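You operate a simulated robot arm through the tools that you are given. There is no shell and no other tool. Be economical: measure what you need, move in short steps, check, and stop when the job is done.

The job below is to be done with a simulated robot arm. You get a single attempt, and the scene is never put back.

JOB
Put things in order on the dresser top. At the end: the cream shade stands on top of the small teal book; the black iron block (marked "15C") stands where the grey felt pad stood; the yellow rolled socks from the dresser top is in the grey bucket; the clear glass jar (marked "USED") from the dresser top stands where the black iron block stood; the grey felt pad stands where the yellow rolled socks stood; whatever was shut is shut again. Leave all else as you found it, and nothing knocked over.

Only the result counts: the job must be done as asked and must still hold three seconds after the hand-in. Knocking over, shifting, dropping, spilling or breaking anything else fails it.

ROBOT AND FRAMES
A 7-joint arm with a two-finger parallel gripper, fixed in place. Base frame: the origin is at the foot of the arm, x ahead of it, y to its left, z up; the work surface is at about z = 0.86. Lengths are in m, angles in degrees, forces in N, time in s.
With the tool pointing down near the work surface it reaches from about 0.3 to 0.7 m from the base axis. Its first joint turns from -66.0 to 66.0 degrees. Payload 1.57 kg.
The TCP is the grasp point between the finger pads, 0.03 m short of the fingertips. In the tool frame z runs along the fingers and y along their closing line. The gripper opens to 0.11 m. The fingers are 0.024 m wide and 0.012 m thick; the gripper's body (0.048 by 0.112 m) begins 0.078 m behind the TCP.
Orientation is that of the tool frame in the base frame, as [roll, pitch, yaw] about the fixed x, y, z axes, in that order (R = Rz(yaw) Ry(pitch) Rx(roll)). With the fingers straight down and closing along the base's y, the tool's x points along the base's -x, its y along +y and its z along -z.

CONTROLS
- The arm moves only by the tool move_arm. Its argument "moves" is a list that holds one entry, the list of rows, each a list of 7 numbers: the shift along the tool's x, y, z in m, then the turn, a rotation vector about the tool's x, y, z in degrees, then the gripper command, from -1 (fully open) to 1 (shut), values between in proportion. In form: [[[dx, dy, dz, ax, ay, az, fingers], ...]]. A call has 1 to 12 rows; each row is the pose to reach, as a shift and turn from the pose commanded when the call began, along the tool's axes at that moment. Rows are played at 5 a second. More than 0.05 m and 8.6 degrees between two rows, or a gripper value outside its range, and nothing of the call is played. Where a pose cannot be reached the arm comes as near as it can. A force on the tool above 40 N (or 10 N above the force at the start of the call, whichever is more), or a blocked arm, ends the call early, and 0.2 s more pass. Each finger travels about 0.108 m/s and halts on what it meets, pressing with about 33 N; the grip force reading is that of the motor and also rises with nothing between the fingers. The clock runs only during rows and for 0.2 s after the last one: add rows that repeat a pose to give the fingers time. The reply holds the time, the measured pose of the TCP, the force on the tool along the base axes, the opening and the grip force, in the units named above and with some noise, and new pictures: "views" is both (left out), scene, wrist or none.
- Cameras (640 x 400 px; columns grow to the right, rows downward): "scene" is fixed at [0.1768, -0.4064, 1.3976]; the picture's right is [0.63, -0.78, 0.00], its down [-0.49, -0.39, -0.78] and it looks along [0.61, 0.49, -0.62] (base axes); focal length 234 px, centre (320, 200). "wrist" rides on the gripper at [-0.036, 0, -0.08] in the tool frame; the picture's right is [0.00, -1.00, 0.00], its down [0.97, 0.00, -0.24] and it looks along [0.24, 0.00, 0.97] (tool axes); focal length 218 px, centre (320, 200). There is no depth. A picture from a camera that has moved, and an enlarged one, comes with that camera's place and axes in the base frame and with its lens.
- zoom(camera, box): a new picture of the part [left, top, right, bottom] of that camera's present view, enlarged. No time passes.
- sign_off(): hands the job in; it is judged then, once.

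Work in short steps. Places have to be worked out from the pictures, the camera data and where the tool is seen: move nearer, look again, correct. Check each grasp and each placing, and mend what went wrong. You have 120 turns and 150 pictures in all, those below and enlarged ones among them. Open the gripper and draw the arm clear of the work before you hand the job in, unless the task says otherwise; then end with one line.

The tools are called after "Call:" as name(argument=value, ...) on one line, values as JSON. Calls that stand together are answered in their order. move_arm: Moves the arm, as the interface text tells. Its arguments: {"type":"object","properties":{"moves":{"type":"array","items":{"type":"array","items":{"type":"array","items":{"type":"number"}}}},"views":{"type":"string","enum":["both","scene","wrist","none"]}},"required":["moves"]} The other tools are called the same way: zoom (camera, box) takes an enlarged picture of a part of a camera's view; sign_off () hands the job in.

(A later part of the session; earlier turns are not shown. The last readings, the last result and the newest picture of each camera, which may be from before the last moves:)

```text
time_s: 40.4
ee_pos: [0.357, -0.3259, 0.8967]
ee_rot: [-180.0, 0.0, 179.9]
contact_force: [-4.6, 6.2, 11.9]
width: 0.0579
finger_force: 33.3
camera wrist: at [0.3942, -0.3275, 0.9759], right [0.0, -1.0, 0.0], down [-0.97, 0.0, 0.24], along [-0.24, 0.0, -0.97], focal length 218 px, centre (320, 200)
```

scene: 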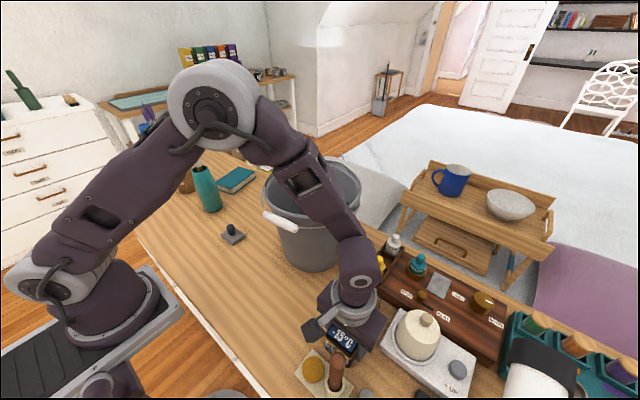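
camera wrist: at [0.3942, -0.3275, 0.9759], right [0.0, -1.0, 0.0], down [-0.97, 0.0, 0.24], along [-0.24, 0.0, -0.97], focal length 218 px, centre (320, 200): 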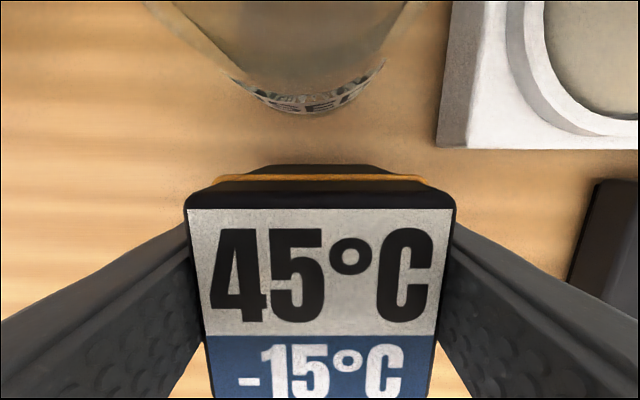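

The force shows the block rests on the table. I open to about 0.09 and rise.

Call:
move_arm(moves=[[[0, 0, 0, 0, 0, 0, 0.2], [0, 0, 0, 0, 0, 0, -0.3], [0, 0, 0, 0, 0, 0, -0.6], [0, 0, -0.03, 0, 0, 0, -0.6], [0, 0, -0.07, 0, 0, 0, -0.6], [0, 0, -0.115, 0, 0, 0, -0.6], [0, 0, -0.16, 0, 0, 0, -0.6], [0, 0, -0.2, 0, 0, 0, -0.6], [0, 0, -0.2, 0, 0, 0, -0.6]]])

Call:
zoom(camera="wrist", box=[220, 60, 480, 270])

```text
time_s: 42.4
ee_pos: [0.3572, -0.3308, 1.0976]
ee_rot: [-179.9, 0.1, -179.9]
contact_force: [0.8, 0.5, 0.4]
width: 0.0879
finger_force: 0.0
camera wrist: at [0.3948, -0.3323, 1.1772], right [0.0, -1.0, 0.0], down [-0.97, 0.0, 0.24], along [-0.24, 0.0, -0.97], focal length 218 px, centre (320, 200)
```

scene: 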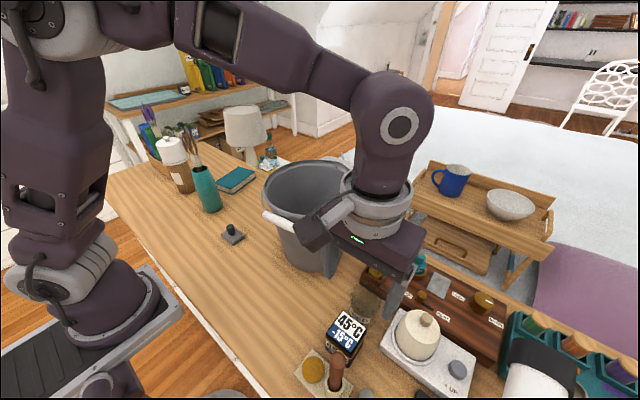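
wrist: 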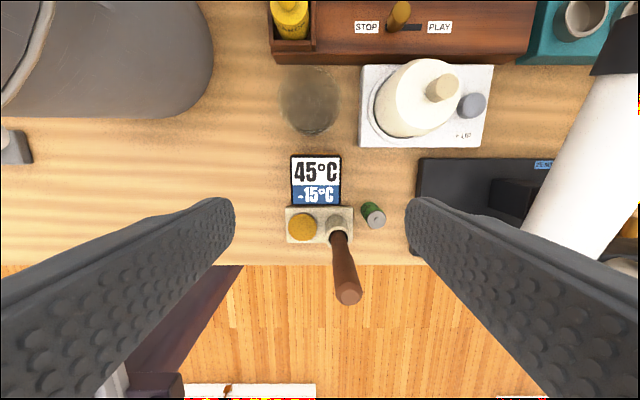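

```text
1.90 times, centred on (350, 165) of wrist
camera zoom: at [0.3948, -0.3323, 1.1772], right [0.0, -1.0, 0.0], down [-0.97, 0.0, 0.24], along [-0.24, 0.0, -0.97], focal length 416 px, centre (263, 267)
```

zoom: 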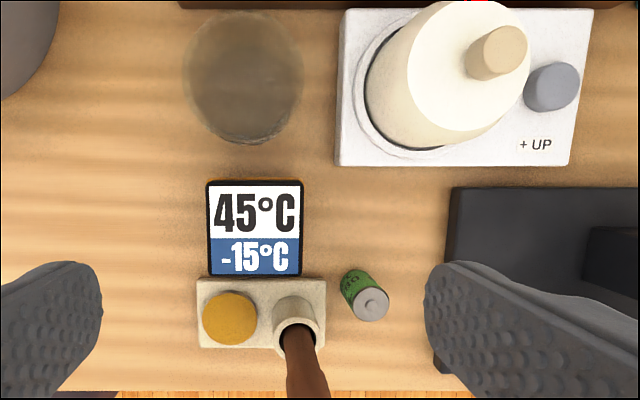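

The block stands at (0.358, -0.327), on target. Next the jar at about (0.45, -0.32): I move over it and look straight down.

Call:
move_arm(moves=[[[-0.03, 0, -0.01, 0, 0, 0, -1], [-0.065, 0.003, -0.02, 0, 0, 0, -1], [-0.085, 0.006, -0.02, 0, 0, 0, -1], [-0.085, 0.006, -0.02, 0, 0, 0, -1]]])

Call:
zoom(camera="wrist", box=[240, 120, 400, 240])

Call:
zoom(camera="scene", box=[320, 260, 420, 360])

```text
time_s: 43.4
ee_pos: [0.4425, -0.3243, 1.115]
ee_rot: [180.0, 0.1, 180.0]
contact_force: [-0.5, 0.0, -0.8]
width: 0.1099
finger_force: 0.1
camera wrist: at [0.4794, -0.3261, 1.1945], right [0.0, -1.0, 0.0], down [-0.97, 0.0, 0.24], along [-0.24, 0.0, -0.97], focal length 218 px, centre (320, 200)
```

scene: 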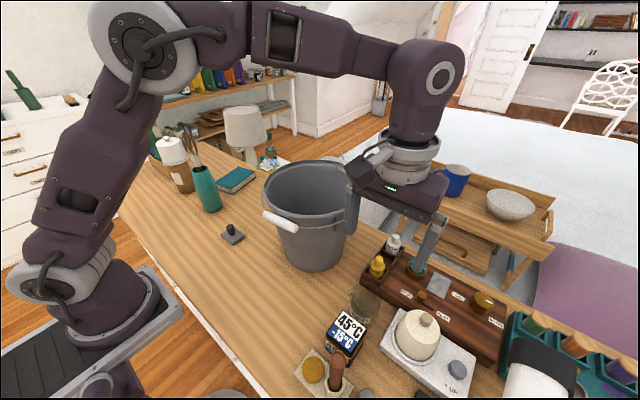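
wrist: 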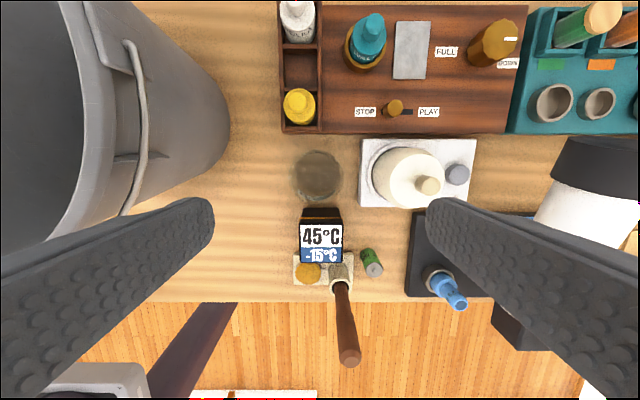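

```text
3.33 times, centred on (320, 180) of wrist
camera zoom: at [0.4794, -0.3261, 1.1945], right [0.0, -1.0, 0.0], down [-0.97, 0.0, 0.24], along [-0.24, 0.0, -0.97], focal length 728 px, centre (320, 267)
```

zoom: 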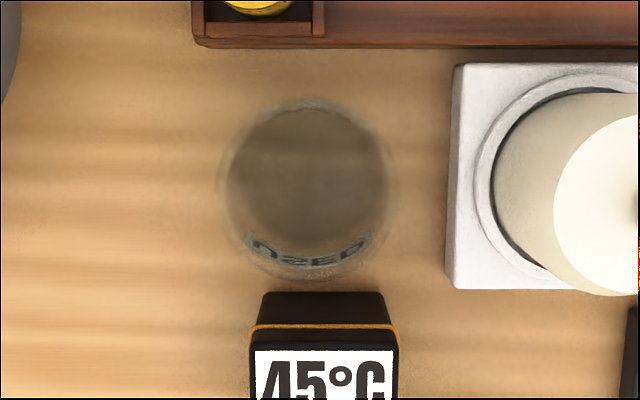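

```text
4.00 times, centred on (370, 310) of scene
camera zoom: at [0.1769, -0.4064, 1.3976], right [0.63, -0.78, 0.0], down [-0.49, -0.39, -0.78], along [0.61, 0.49, -0.62], focal length 934 px, centre (120, -240)
```

zoom: 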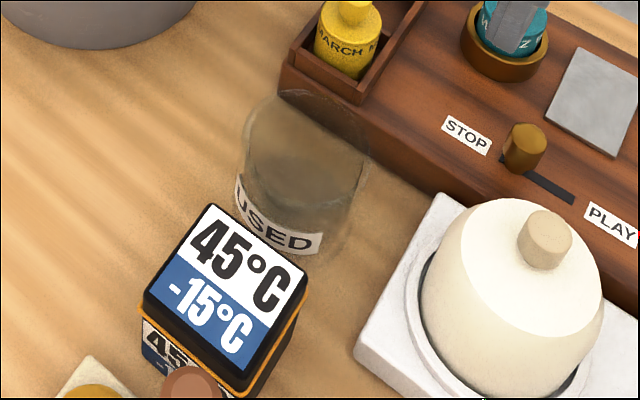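

The jar is about 0.073 wide and 0.07 tall, centre (0.442, -0.321), with the lamp base about 3 cm to its right. I lower to just above it with fingers at 0.095 and recheck the centring.

Call:
move_arm(moves=[[[-0.001, 0.004, 0.04, 0, 0, 0, -0.73], [-0.001, 0.004, 0.08, 0, 0, 0, -0.73], [-0.001, 0.004, 0.115, 0, 0, 0, -0.73], [-0.001, 0.004, 0.13, 0, 0, 0, -0.73], [-0.001, 0.004, 0.13, 0, 0, 0, -0.73]]])

Call:
zoom(camera="scene", box=[310, 230, 450, 370])

```text
time_s: 44.6
ee_pos: [0.4435, -0.32, 0.9833]
ee_rot: [180.0, 0.0, 179.9]
contact_force: [0.3, -0.4, -0.1]
width: 0.0952
finger_force: 0.0
camera wrist: at [0.4793, -0.3216, 1.0632], right [0.0, -1.0, 0.0], down [-0.97, 0.0, 0.24], along [-0.24, 0.0, -0.97], focal length 218 px, centre (320, 200)
```

scene: 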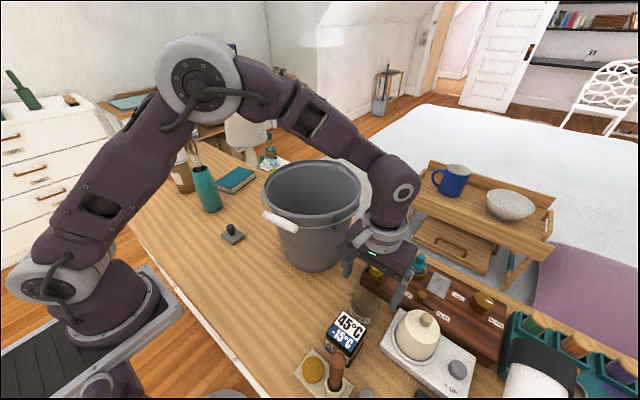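
wrist: 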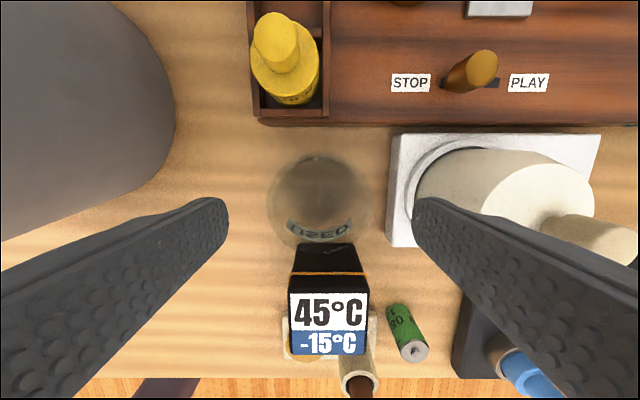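

```text
2.86 times, centred on (380, 300) of scene
camera zoom: at [0.1768, -0.4064, 1.3976], right [0.63, -0.78, 0.0], down [-0.49, -0.39, -0.78], along [0.61, 0.49, -0.62], focal length 668 px, centre (149, -86)
```

zoom: 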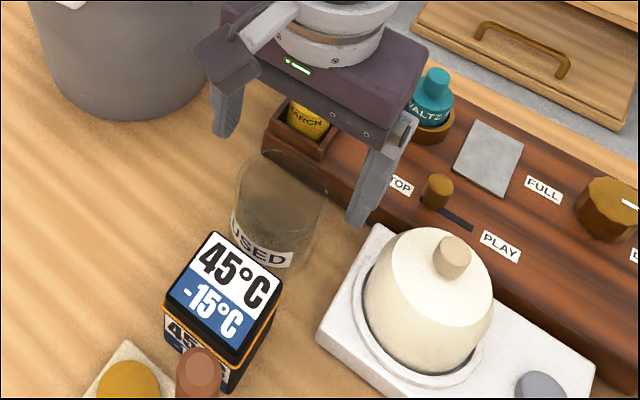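

Centred well on the jar (rim z≈0.92). I narrow to 0.085 to stay clear of the lamp base, descend to z≈0.915 and close on it.

Call:
move_arm(moves=[[[0, 0, 0.0, 0, 0, 0, -0.545], [0, 0, 0.025, 0, 0, 0, -0.545], [0, 0, 0.05, 0, 0, 0, -0.545], [0, 0, 0.068, 0, 0, 0, -0.545], [0, 0, 0.068, 0, 0, 0, -0.4], [0, 0, 0.068, 0, 0, 0, -0.25], [0, 0, 0.068, 0, 0, 0, -0.1], [0, 0, 0.068, 0, 0, 0, 0.2], [0, 0, 0.068, 0, 0, 0, 0.2]]])

```text
time_s: 46.6
ee_pos: [0.4428, -0.3162, 0.9152]
ee_rot: [-179.9, -0.1, 180.0]
contact_force: [0.2, -0.6, 0.5]
width: 0.0673
finger_force: 33.1
camera wrist: at [0.48, -0.3171, 0.9956], right [0.0, -1.0, 0.0], down [-0.97, 0.0, 0.24], along [-0.24, 0.0, -0.97], focal length 218 px, centre (320, 200)
```

scene: 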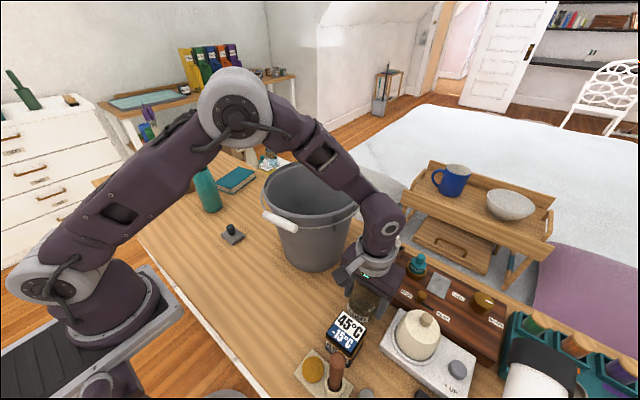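
wrist: 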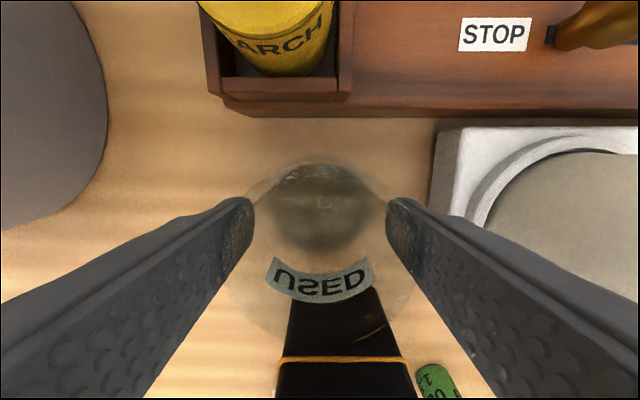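

Jar held at 0.067, well centred. I lift it, slowly first, to z≈1.19.

Call:
move_arm(moves=[[[0, 0, -0.01, 0, 0, 0, 0.2], [0, 0, -0.03, 0, 0, 0, 0.2], [0, 0, -0.06, 0, 0, 0, 0.2], [0, 0, -0.1, 0, 0, 0, 0.2], [0, 0, -0.145, 0, 0, 0, 0.2], [0, 0, -0.19, 0, 0, 0, 0.2], [0, 0, -0.235, 0, 0, 0, 0.2], [0, 0, -0.275, 0, 0, 0, 0.2], [0, 0, -0.275, 0, 0, 0, 0.2]]])

```text
time_s: 48.6
ee_pos: [0.4438, -0.3151, 1.1925]
ee_rot: [-180.0, -0.1, -180.0]
contact_force: [-0.2, -0.4, -1.5]
width: 0.0677
finger_force: 33.1
camera wrist: at [0.4791, -0.3168, 1.2716], right [0.0, -1.0, 0.0], down [-0.97, 0.0, 0.24], along [-0.24, 0.0, -0.97], focal length 218 px, centre (320, 200)
```

scene: 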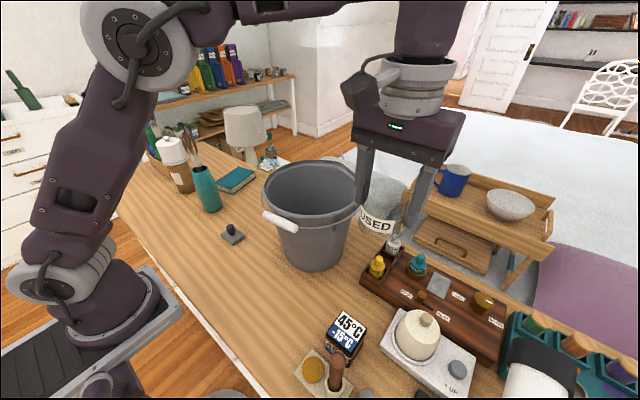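
wrist: 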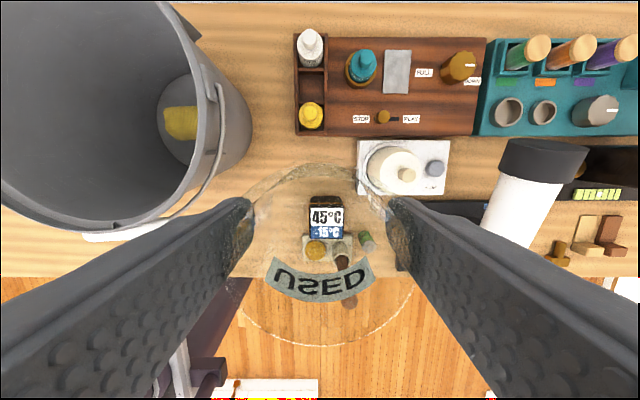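

Jar held, label visible and level. I carry it at this height toward (0.538, 0.169).

Call:
move_arm(moves=[[[-0.004, 0.03, 0, 0, 0, 0, 0.2], [-0.01, 0.07, 0, 0, 0, 0, 0.2], [-0.018, 0.113, 0, 0, 0, 0, 0.2], [-0.026, 0.156, 0, 0, 0, 0, 0.2], [-0.034, 0.2, 0, 0, 0, 0, 0.2], [-0.043, 0.244, 0, 0, 0, 0, 0.2], [-0.052, 0.288, 0, 0, 0, 0, 0.2], [-0.061, 0.332, 0, 0, 0, 0, 0.2], [-0.07, 0.376, 0, 0, 0, 0, 0.2], [-0.08, 0.42, 0, 0, 0, 0, 0.2], [-0.09, 0.46, 0, 0, 0, 0, 0.2], [-0.095, 0.485, 0, 0, 0, 0, 0.2]]], views="none")

Call:
move_arm(moves=[[[0, 0, 0, 0, 0, 0, 0.2], [0, 0, 0.045, 0, 0, 0, 0.2], [0, 0, 0.09, 0, 0, 0, 0.2], [0, 0, 0.135, 0, 0, 0, 0.2], [0, 0, 0.18, 0, 0, 0, 0.2], [0, 0, 0.22, 0, 0, 0, 0.2], [0, 0, 0.22, 0, 0, 0, 0.2]]])

```text
time_s: 51.2
ee_pos: [0.5389, 0.1696, 1.1943]
ee_rot: [-180.0, 0.1, -180.0]
contact_force: [0.0, 0.0, -1.9]
width: 0.068
finger_force: 33.0
```

```text
time_s: 52.8
ee_pos: [0.5373, 0.1678, 0.9718]
ee_rot: [179.9, 0.0, -179.9]
contact_force: [-0.3, -0.4, -2.6]
width: 0.0675
finger_force: 33.6
camera wrist: at [0.5744, 0.1662, 1.0519], right [0.0, -1.0, 0.0], down [-0.97, 0.0, 0.24], along [-0.24, 0.0, -0.97], focal length 218 px, centre (320, 200)
```

scene: 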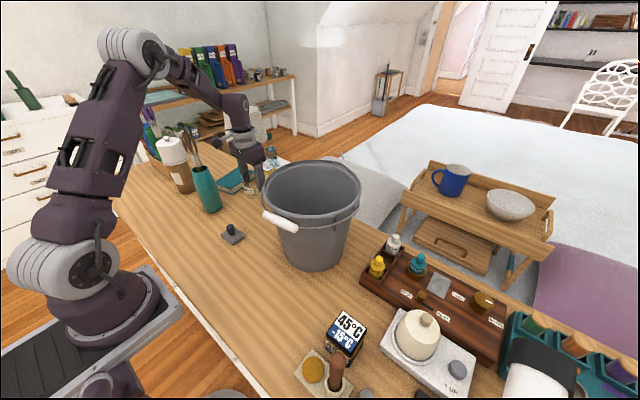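
wrist: 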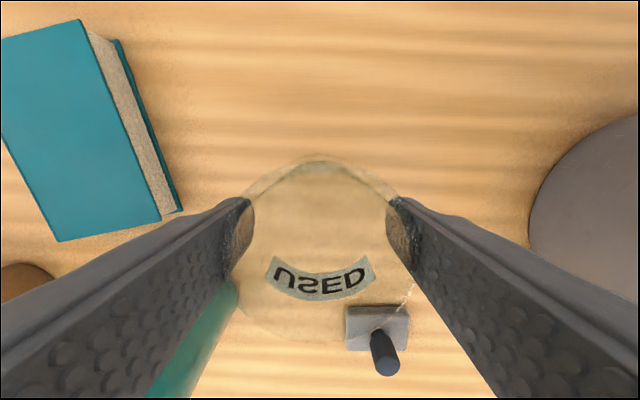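

Position agrees with the block's old place. I lower the remaining 0.055 and release, then rise.

Call:
move_arm(moves=[[[0, 0, 0.03, 0, 0, 0, 0.2], [0, 0, 0.048, 0, 0, 0, 0.2], [0, 0, 0.055, 0, 0, 0, 0.2], [0, 0, 0.055, 0, 0, 0, 0.2], [0, 0, 0.055, 0, 0, 0, -0.2], [0, 0, 0.055, 0, 0, 0, -0.45], [0, 0, 0.055, 0, 0, 0, -0.7], [0, 0, 0.03, 0, 0, 0, -0.7], [0, 0, -0.01, 0, 0, 0, -0.7], [0, 0, -0.055, 0, 0, 0, -0.7], [0, 0, -0.1, 0, 0, 0, -0.7], [0, 0, -0.145, 0, 0, 0, -0.7]]])

Call:
zoom(camera="scene", box=[150, 110, 310, 260])

```text
time_s: 55.4
ee_pos: [0.5373, 0.1671, 1.1173]
ee_rot: [179.9, 0.0, -180.0]
contact_force: [0.8, 0.0, -0.1]
width: 0.0935
finger_force: 0.1
camera wrist: at [0.5735, 0.166, 1.1961], right [0.0, -1.0, 0.0], down [-0.97, 0.0, 0.24], along [-0.24, 0.0, -0.97], focal length 218 px, centre (320, 200)
```

scene: 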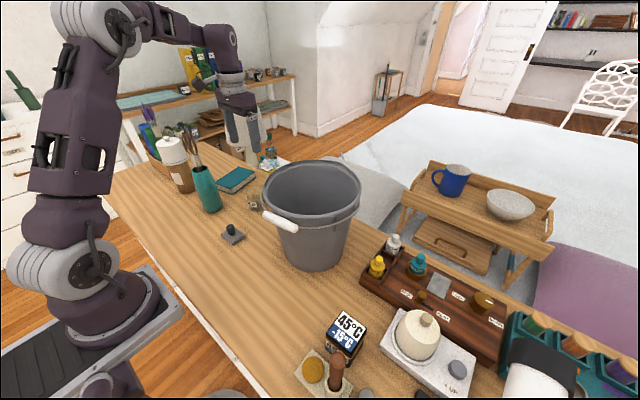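
wrist: 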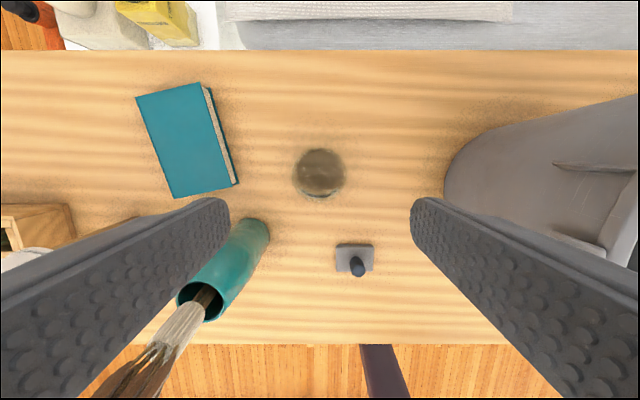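

```text
2.67 times, centred on (230, 185) of scene
camera zoom: at [0.1768, -0.4064, 1.3976], right [0.63, -0.78, 0.0], down [-0.49, -0.39, -0.78], along [0.61, 0.49, -0.62], focal length 623 px, centre (560, 240)
```

zoom: 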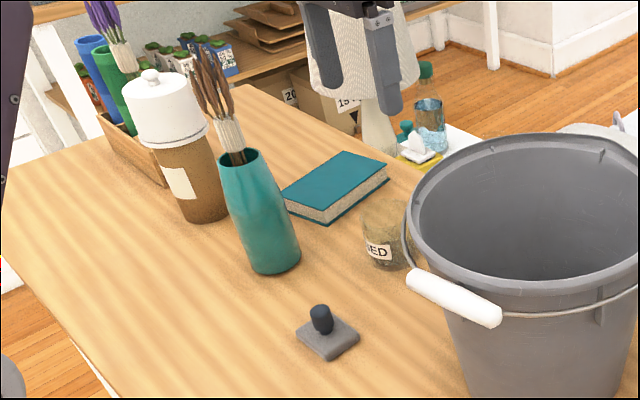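

The jar stands in the block's place. The book's centre is about (0.58, 0.348). Now I go to the shade at about (0.445, -0.437) and look from above.

Call:
move_arm(moves=[[[0, 0, -0.045, 0, 0, 0, -0.8], [0, -0.02, -0.075, 0, 0, 0, -0.8], [0.005, -0.065, -0.075, 0, 0, 0, -1], [0.01, -0.11, -0.075, 0, 0, 0, -1], [0.015, -0.155, -0.075, 0, 0, 0, -1], [0.02, -0.2, -0.075, 0, 0, 0, -1], [0.03, -0.245, -0.075, 0, 0, 0, -1], [0.04, -0.29, -0.075, 0, 0, 0, -1], [0.05, -0.335, -0.075, 0, 0, 0, -1], [0.06, -0.38, -0.075, 0, 0, 0, -1], [0.07, -0.425, -0.075, 0, 0, 0, -1], [0.08, -0.47, -0.075, 0, 0, 0, -1]]], views="none")

Call:
move_arm(moves=[[[0.01, -0.045, 0, 0, 0, 0, -1], [0.02, -0.09, 0, 0, 0, 0, -1], [0.02, -0.13, 0, 0, 0, 0, -1], [0.02, -0.13, 0, 0, 0, 0, -1]]])

Call:
zoom(camera="wrist", box=[240, 110, 400, 230])

Call:
zoom(camera="scene", box=[360, 280, 490, 400])

```text
time_s: 58.0
ee_pos: [0.4558, -0.3054, 1.1922]
ee_rot: [-180.0, 0.0, -179.9]
contact_force: [0.0, -0.5, 0.3]
width: 0.1099
finger_force: 0.1
```

```text
time_s: 59.0
ee_pos: [0.4299, -0.3896, 1.1819]
ee_rot: [180.0, 0.0, 180.0]
contact_force: [0.2, 0.1, -0.4]
width: 0.11
finger_force: 0.1
out of reach, approached as far as the arm can: row 2, 3, 4
camera wrist: at [0.4675, -0.39, 1.2611], right [0.0, -1.0, 0.0], down [-0.97, 0.0, 0.24], along [-0.24, 0.0, -0.97], focal length 218 px, centre (320, 200)
```

scene: 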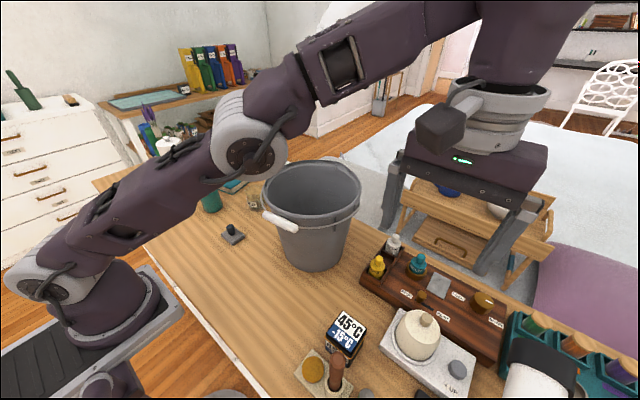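
wrist: 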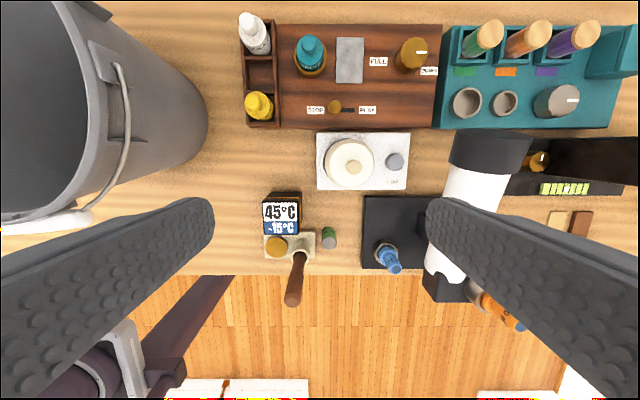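

```text
3.33 times, centred on (320, 170) of wrist
camera zoom: at [0.4675, -0.39, 1.2611], right [0.0, -1.0, 0.0], down [-0.97, 0.0, 0.24], along [-0.24, 0.0, -0.97], focal length 728 px, centre (320, 300)
```

zoom: 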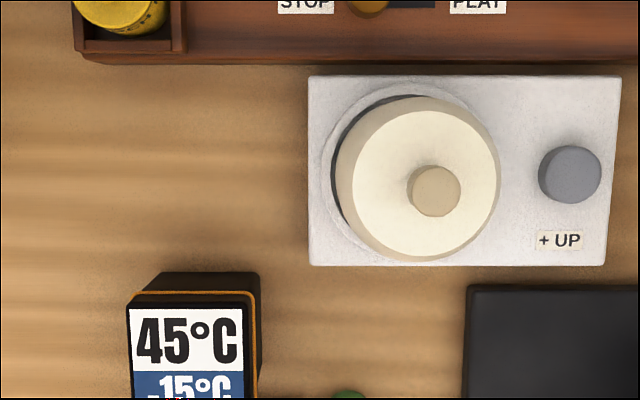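

```text
3.33 times, centred on (425, 340) of scene
camera zoom: at [0.1768, -0.4064, 1.3976], right [0.63, -0.78, 0.0], down [-0.49, -0.39, -0.78], along [0.61, 0.49, -0.62], focal length 779 px, centre (-30, -267)
```

zoom: 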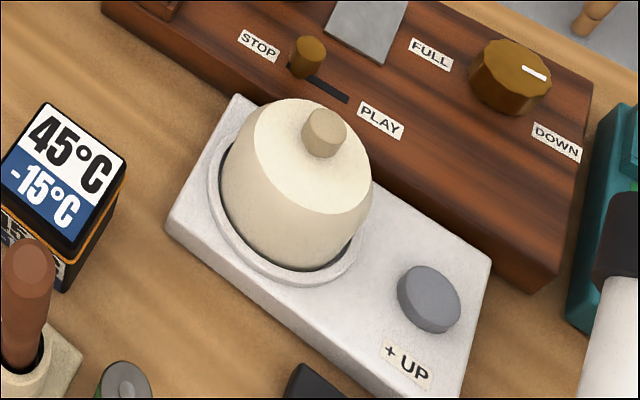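

The arm can't reach that far at this height, so I descend to z≈1.09, where the reach is longer (knob top is about 0.99).

Call:
move_arm(moves=[[[0, 0, 0.03, 0, 0, 0, -0.3], [0, 0, 0.06, 0, 0, 0, -0.3], [0, 0, 0.09, 0, 0, 0, -0.3], [0, 0, 0.09, 0, 0, 0, -0.3]]])

Call:
zoom(camera="wrist", box=[240, 110, 400, 230])

```text
time_s: 60.0
ee_pos: [0.4324, -0.3872, 1.0946]
ee_rot: [180.0, 0.0, 180.0]
contact_force: [0.0, -0.7, 0.1]
width: 0.0716
finger_force: 0.0
camera wrist: at [0.4688, -0.3894, 1.1745], right [0.0, -1.0, 0.0], down [-0.97, 0.0, 0.24], along [-0.24, 0.0, -0.97], focal length 218 px, centre (320, 200)
```

scene: 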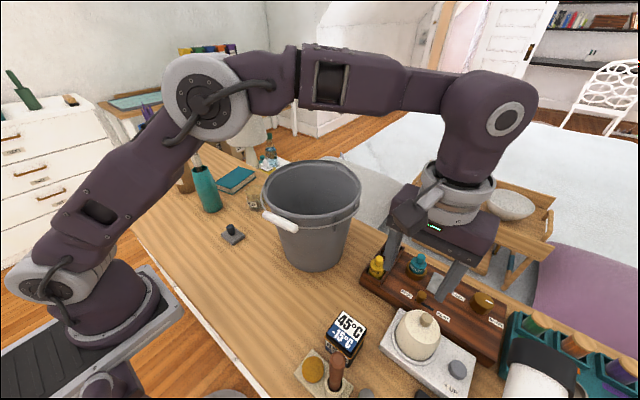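
wrist: 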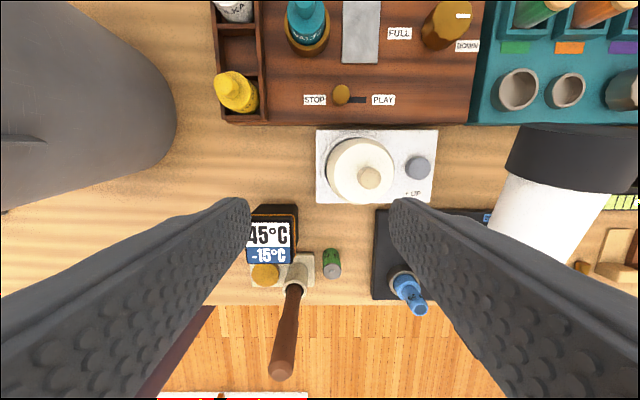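

```text
3.33 times, centred on (320, 170) of wrist
camera zoom: at [0.4688, -0.3894, 1.1745], right [0.0, -1.0, 0.0], down [-0.97, 0.0, 0.24], along [-0.24, 0.0, -0.97], focal length 728 px, centre (320, 300)
```

zoom: 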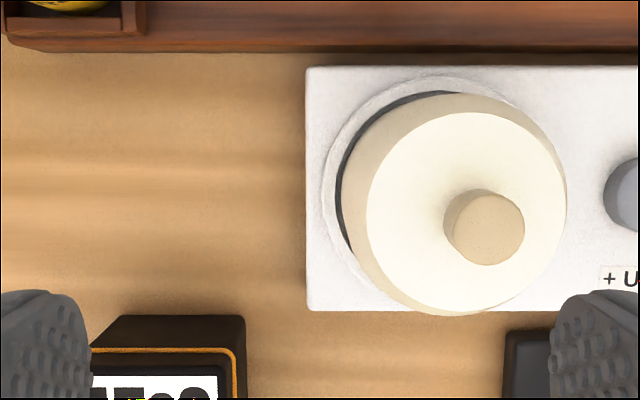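

Knob works out at (0.441, -0.432), top z≈0.987, 0.019 wide. I move above it at z≈1.04 with fingers 0.06 apart.

Call:
move_arm(moves=[[[-0.003, -0.015, 0.02, 0, 0, 0, -0.1], [-0.006, -0.03, 0.04, 0, 0, 0, -0.1], [-0.009, -0.0445, 0.055, 0, 0, 0, -0.1], [-0.009, -0.0445, 0.055, 0, 0, 0, -0.1]]])

Call:
zoom(camera="scene", box=[350, 230, 500, 370])

```text
time_s: 61.0
ee_pos: [0.4397, -0.4323, 1.0377]
ee_rot: [179.9, 0.0, -179.9]
contact_force: [0.2, -0.2, -0.8]
width: 0.0608
finger_force: 0.1
camera wrist: at [0.477, -0.4337, 1.1174], right [0.0, -1.0, 0.0], down [-0.97, 0.0, 0.24], along [-0.24, 0.0, -0.97], focal length 218 px, centre (320, 200)
```

scene: 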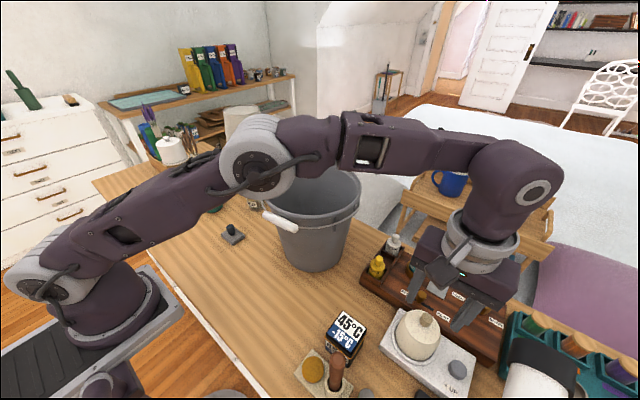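
wrist: 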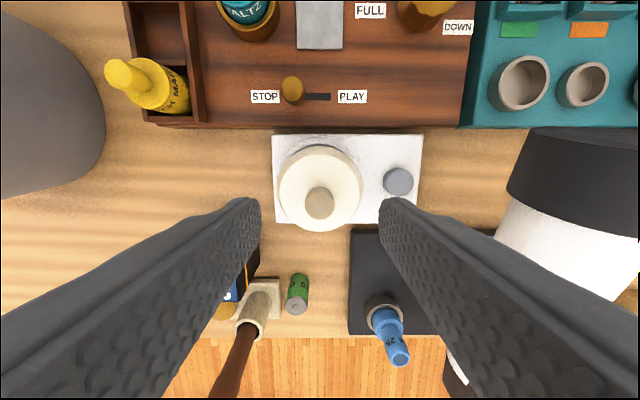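

```text
2.86 times, centred on (425, 300) of scene
camera zoom: at [0.1768, -0.4064, 1.3976], right [0.63, -0.78, 0.0], down [-0.49, -0.39, -0.78], along [0.61, 0.49, -0.62], focal length 668 px, centre (20, -86)
```

zoom: 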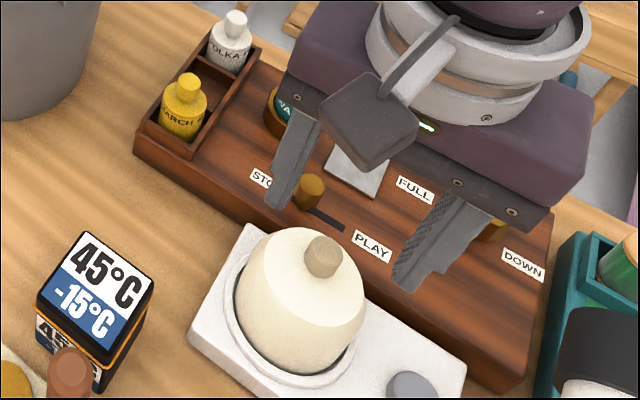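

The knob is centred under the fingers (needs +2 mm in x). I descend to z≈1.0 so the tips flank the knob, and close.

Call:
move_arm(moves=[[[-0.002, 0, 0.015, 0, 0, 0, -0.1], [-0.002, 0, 0.028, 0, 0, 0, -0.1], [-0.002, 0, 0.037, 0, 0, 0, -0.1], [-0.002, 0, 0.037, 0, 0, 0, 0.3], [-0.002, 0, 0.037, 0, 0, 0, 0.6], [-0.002, 0, 0.037, 0, 0, 0, 0.9], [-0.002, 0, 0.037, 0, 0, 0, 0.9]]])

Call:
zoom(camera="scene", box=[350, 230, 500, 370])

```text
time_s: 62.6
ee_pos: [0.4419, -0.4312, 1.0034]
ee_rot: [180.0, 0.0, -180.0]
contact_force: [0.4, 0.5, -0.4]
width: 0.0174
finger_force: 32.1
camera wrist: at [0.479, -0.4326, 1.0824], right [0.0, -1.0, 0.0], down [-0.97, 0.0, 0.24], along [-0.24, 0.0, -0.97], focal length 218 px, centre (320, 200)
```

scene: 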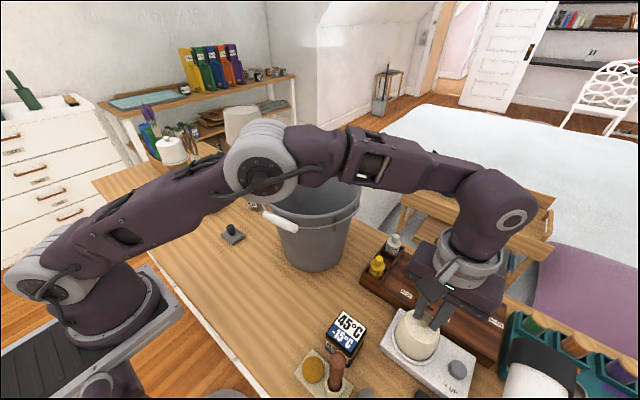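
wrist: 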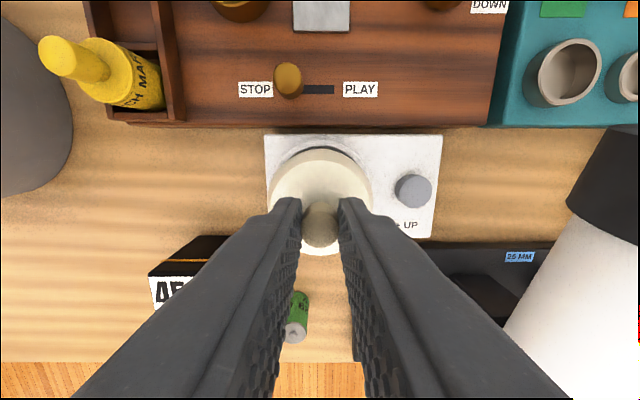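

```text
2.86 times, centred on (425, 300) of scene
camera zoom: at [0.1769, -0.4064, 1.3976], right [0.63, -0.78, 0.0], down [-0.49, -0.39, -0.78], along [0.61, 0.49, -0.62], focal length 668 px, centre (20, -86)
```

zoom: 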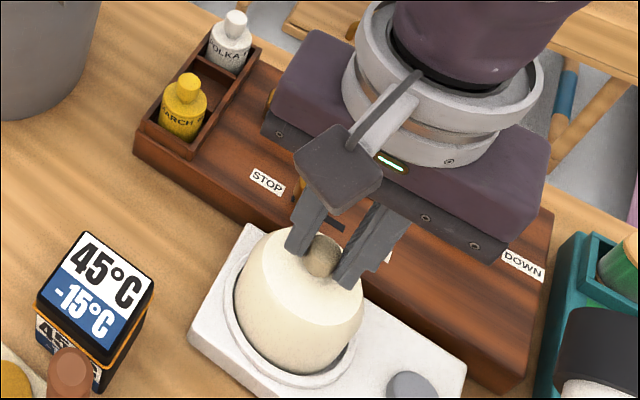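

Knob gripped (0.0174). I lift gently 3 cm and check that the shade comes away.

Call:
move_arm(moves=[[[0, 0, -0.006, 0, 0, 0, 0.9], [0, 0, -0.014, 0, 0, 0, 0.9], [0, 0, -0.025, 0, 0, 0, 0.9], [0, 0, -0.04, 0, 0, 0, 0.9], [0, 0, -0.04, 0, 0, 0, 0.9]]])

Call:
zoom(camera="scene", box=[350, 230, 500, 370])

```text
time_s: 63.8
ee_pos: [0.4413, -0.4319, 1.043]
ee_rot: [180.0, 0.0, -180.0]
contact_force: [0.0, 0.5, 0.1]
width: 0.0171
finger_force: 32.2
camera wrist: at [0.4786, -0.4328, 1.1225], right [0.0, -1.0, 0.0], down [-0.97, 0.0, 0.24], along [-0.24, 0.0, -0.97], focal length 218 px, centre (320, 200)
```

scene: 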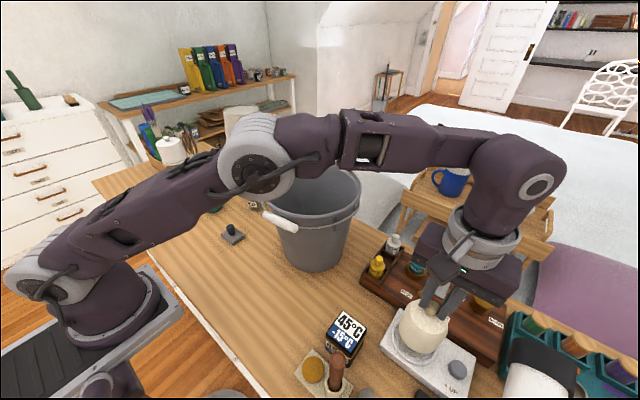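
wrist: 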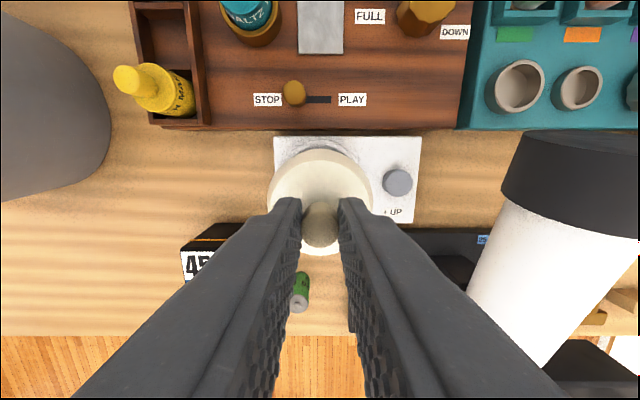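

```text
2.86 times, centred on (425, 300) of scene
camera zoom: at [0.1769, -0.4064, 1.3976], right [0.63, -0.78, 0.0], down [-0.49, -0.39, -0.78], along [0.61, 0.49, -0.62], focal length 668 px, centre (20, -86)
```

zoom: 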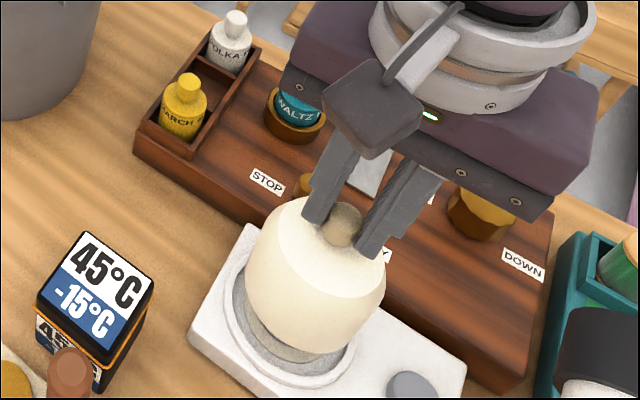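

The shade is off the lamp and hanging straight. I rise and draw in toward the base to stay within reach, to about (0.40, -0.36, 1.2).

Call:
move_arm(moves=[[[0, 0, -0.03, 0, 0, 0, 0.9], [0.005, 0.005, -0.06, 0, 0, 0, 0.9], [0.015, 0.02, -0.09, 0, 0, 0, 0.9], [0.025, 0.04, -0.12, 0, 0, 0, 0.9], [0.035, 0.06, -0.145, 0, 0, 0, 0.9], [0.04, 0.08, -0.165, 0, 0, 0, 0.9], [0.04, 0.11, -0.17, 0, 0, 0, 0.9], [0.04, 0.15, -0.17, 0, 0, 0, 0.9], [0.04, 0.19, -0.17, 0, 0, 0, 0.9]]])

```text
time_s: 65.8
ee_pos: [0.4025, -0.2412, 1.213]
ee_rot: [180.0, 0.0, -180.0]
contact_force: [-0.2, -0.1, -1.2]
width: 0.017
finger_force: 31.8
camera wrist: at [0.4395, -0.2422, 1.2921], right [0.0, -1.0, 0.0], down [-0.97, 0.0, 0.24], along [-0.24, 0.0, -0.97], focal length 218 px, centre (320, 200)
```

scene: 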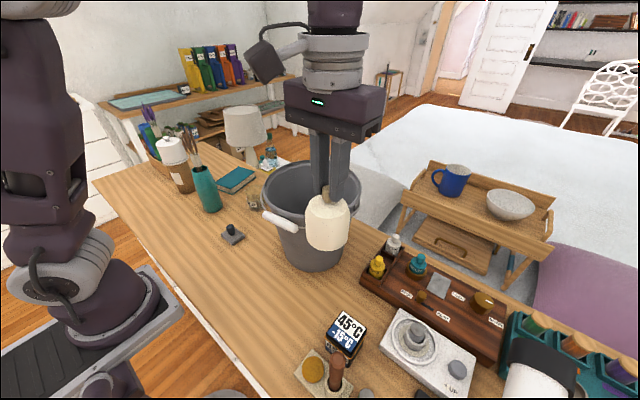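
wrist: 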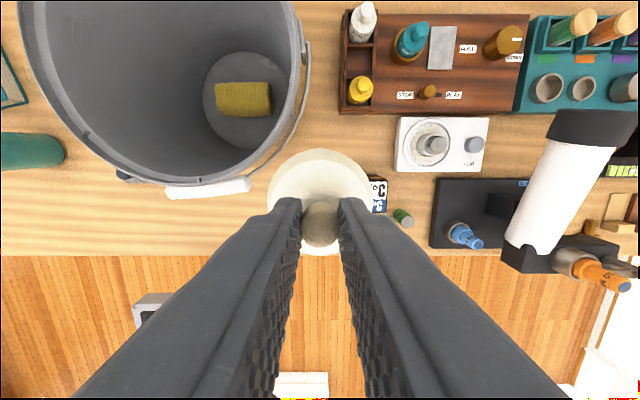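

The bare lamp stays put; the shade's bottom is about 0.12 below the TCP. I raise slightly and pass in front of the bucket along x≈0.37 toward y≈0.14.

Call:
move_arm(moves=[[[0.01, 0.0, -0.025, 0, 0, 0, 0.9], [0.03, 0.02, -0.03, 0, 0, 0, 0.9], [0.035, 0.06, -0.03, 0, 0, 0, 0.9], [0.035, 0.1, -0.03, 0, 0, 0, 0.9], [0.035, 0.14, -0.03, 0, 0, 0, 0.9], [0.035, 0.18, -0.03, 0, 0, 0, 0.9], [0.035, 0.22, -0.03, 0, 0, 0, 0.9], [0.035, 0.26, -0.03, 0, 0, 0, 0.9], [0.02, 0.295, -0.03, 0, 0, 0, 0.9], [-0.005, 0.325, -0.03, 0, 0, 0, 0.9], [-0.035, 0.35, -0.03, 0, 0, 0, 0.9], [-0.07, 0.37, -0.03, 0, 0, 0, 0.9]]])

```text
time_s: 68.4
ee_pos: [0.4705, 0.1299, 1.2429]
ee_rot: [-179.9, -0.1, 179.9]
contact_force: [0.6, -0.1, -0.1]
width: 0.0172
finger_force: 32.0
camera wrist: at [0.508, 0.129, 1.3233], right [0.0, -1.0, 0.0], down [-0.97, 0.0, 0.24], along [-0.24, 0.0, -0.97], focal length 218 px, centre (320, 200)
```

scene: 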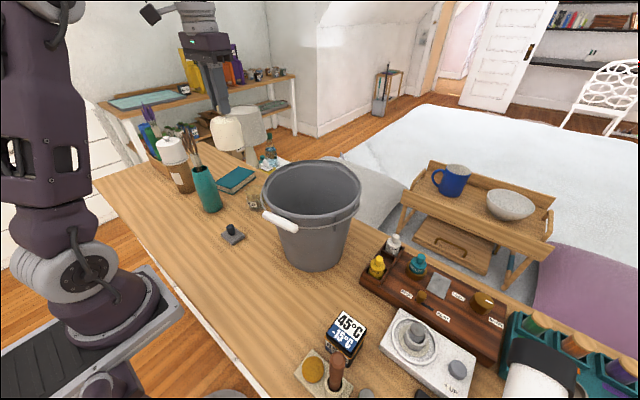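
wrist: 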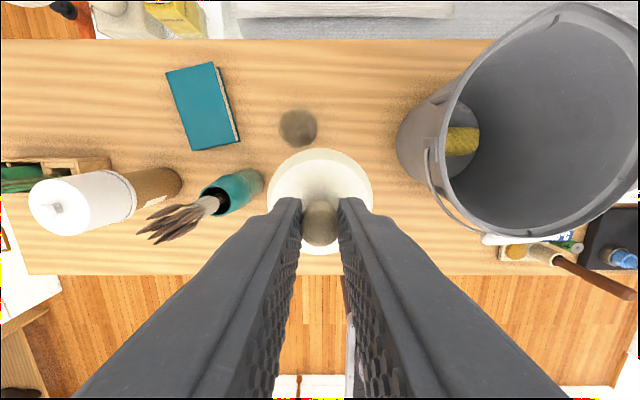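

Brush tips are near (0.434, 0.283, 1.15), and the book centre is near (0.578, 0.35). I go over the jar side, lowering as I reach out, stopping at about (0.552, 0.29, 1.06) to check clearances.

Call:
move_arm(moves=[[[-0.03, 0.02, 0.01, 0, 0, 0, 0.9], [-0.06, 0.04, 0.04, 0, 0, 0, 0.9], [-0.07, 0.06, 0.08, 0, 0, 0, 0.9], [-0.075, 0.08, 0.12, 0, 0, 0, 0.9], [-0.08, 0.11, 0.15, 0, 0, 0, 0.9], [-0.082, 0.14, 0.17, 0, 0, 0, 0.9], [-0.082, 0.16, 0.183, 0, 0, 0, 0.9], [-0.082, 0.16, 0.183, 0, 0, 0, 0.9]]])

Call:
zoom(camera="scene", box=[120, 70, 320, 250])

```text
time_s: 70.2
ee_pos: [0.5532, 0.2905, 1.0552]
ee_rot: [180.0, 0.0, 180.0]
contact_force: [0.7, -0.9, -1.2]
width: 0.0173
finger_force: 32.5
camera wrist: at [0.5907, 0.2886, 1.1352], right [0.0, -1.0, 0.0], down [-0.97, 0.0, 0.24], along [-0.24, 0.0, -0.97], focal length 218 px, centre (320, 200)
```

scene: 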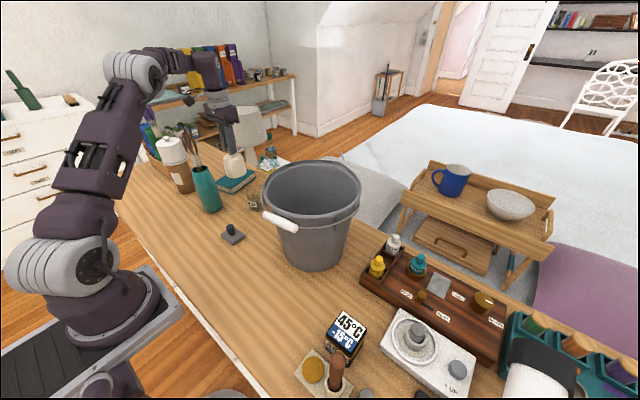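
wrist: 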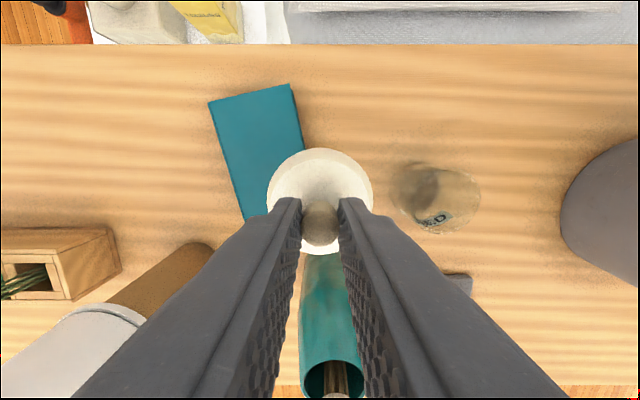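

```text
2.22 times, centred on (220, 160) of scene
camera zoom: at [0.1769, -0.4064, 1.3976], right [0.63, -0.78, 0.0], down [-0.49, -0.39, -0.78], along [0.61, 0.49, -0.62], focal length 519 px, centre (542, 289)
```

zoom: 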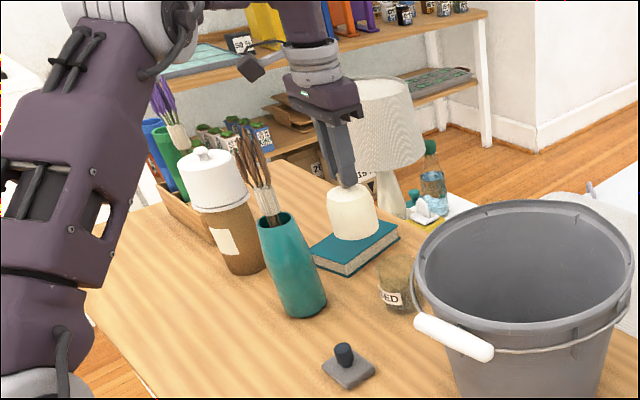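

Clear of the brushes. I move 0.054 in +y over the book's nearer half at (0.556, 0.345), slightly lower, and check.

Call:
move_arm(moves=[[[0, 0.018, 0.005, 0, 0, 0, 0.9], [-0.002, 0.036, 0.01, 0, 0, 0, 0.9], [-0.004, 0.055, 0.012, 0, 0, 0, 0.9], [-0.004, 0.055, 0.012, 0, 0, 0, 0.9]]])

Call:
zoom(camera="scene", box=[150, 80, 300, 220])

```text
time_s: 71.2
ee_pos: [0.5578, 0.3428, 1.0449]
ee_rot: [-180.0, 0.0, 179.9]
contact_force: [-0.3, -0.9, -1.0]
width: 0.0172
finger_force: 32.6
camera wrist: at [0.5954, 0.342, 1.1243], right [0.0, -1.0, 0.0], down [-0.97, 0.0, 0.24], along [-0.24, 0.0, -0.97], focal length 218 px, centre (320, 200)
```

scene: 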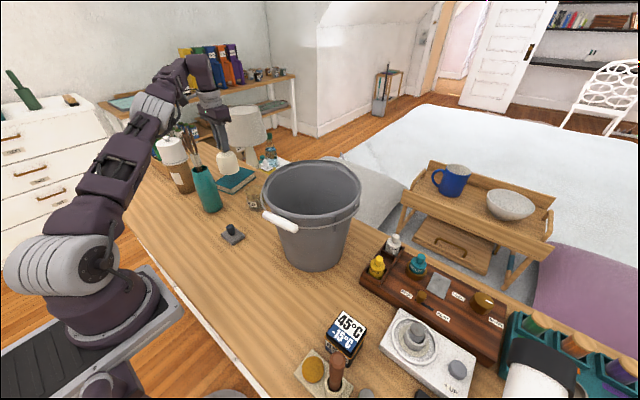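
wrist: 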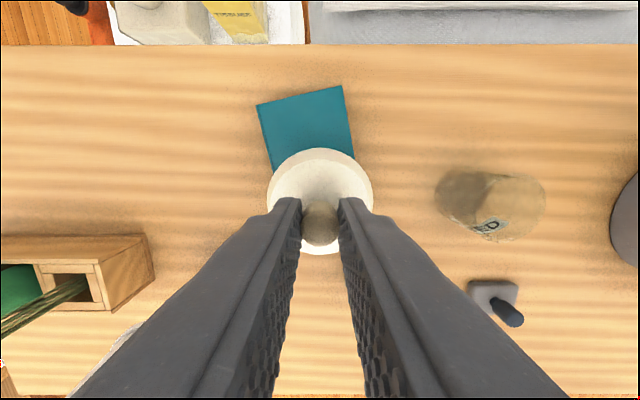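

```text
2.86 times, centred on (225, 150) of scene
camera zoom: at [0.1769, -0.4064, 1.3976], right [0.63, -0.78, 0.0], down [-0.49, -0.39, -0.78], along [0.61, 0.49, -0.62], focal length 668 px, centre (591, 343)
```

zoom: 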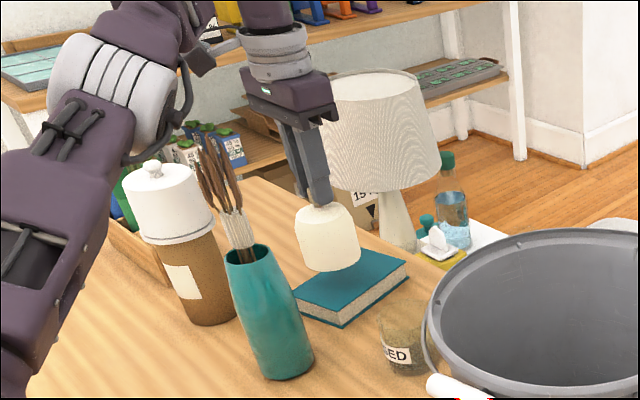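

Shade is over the book, clear of brushes. I lower in small steps to about z 1.016 and read the force.

Call:
move_arm(moves=[[[0, 0.001, 0.01, 0, 0, 0, 0.9], [0, 0.001, 0.018, 0, 0, 0, 0.9], [0, 0.001, 0.024, 0, 0, 0, 0.9], [0, 0.001, 0.028, 0, 0, 0, 0.9]]], views="scene")

Call:
zoom(camera="scene", box=[190, 110, 290, 210])

```text
time_s: 72.2
ee_pos: [0.5578, 0.3456, 1.0174]
ee_rot: [-180.0, 0.0, -179.9]
contact_force: [0.5, -0.3, -1.6]
width: 0.0169
finger_force: 32.2
```

scene: 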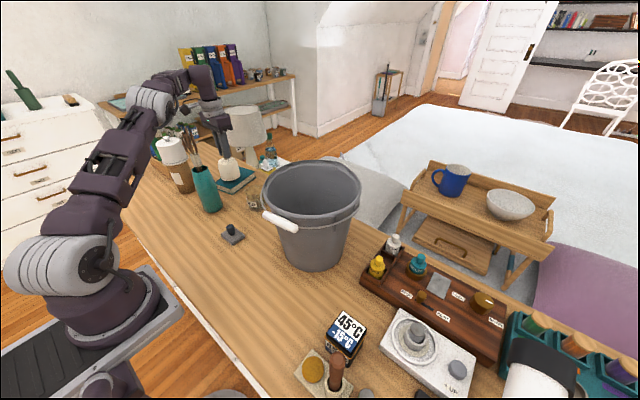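

```text
4.00 times, centred on (240, 160) of scene
camera zoom: at [0.1769, -0.4064, 1.3976], right [0.63, -0.78, 0.0], down [-0.49, -0.39, -0.78], along [0.61, 0.49, -0.62], focal length 934 px, centre (640, 360)
```

zoom: 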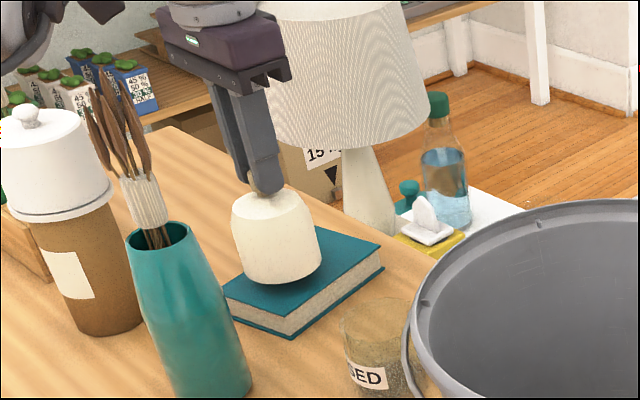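

Not yet touching. I lower another 5 mm and read the force.

Call:
move_arm(moves=[[[0, 0, 0.003, 0, 0, 0, 0.9], [0, 0, 0.005, 0, 0, 0, 0.9]]], views="none")

Call:
zoom(camera="scene", box=[190, 110, 290, 210])

```text
time_s: 72.8
ee_pos: [0.5574, 0.345, 1.0147]
ee_rot: [180.0, 0.0, -180.0]
contact_force: [-0.9, -0.2, -1.7]
width: 0.0172
finger_force: 32.1
```

```text
4.00 times, centred on (240, 160) of scene
camera zoom: at [0.1769, -0.4064, 1.3976], right [0.63, -0.78, 0.0], down [-0.49, -0.39, -0.78], along [0.61, 0.49, -0.62], focal length 934 px, centre (640, 360)
```

zoom: 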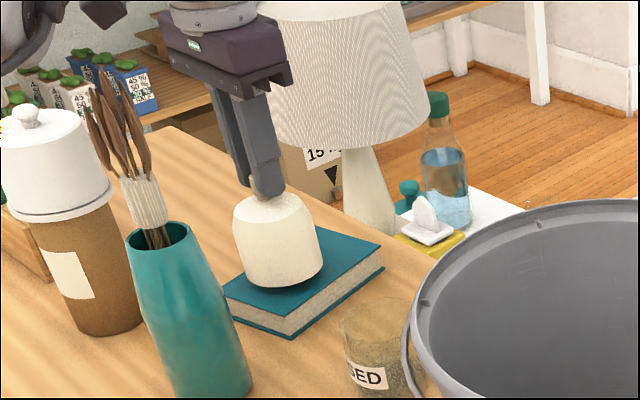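

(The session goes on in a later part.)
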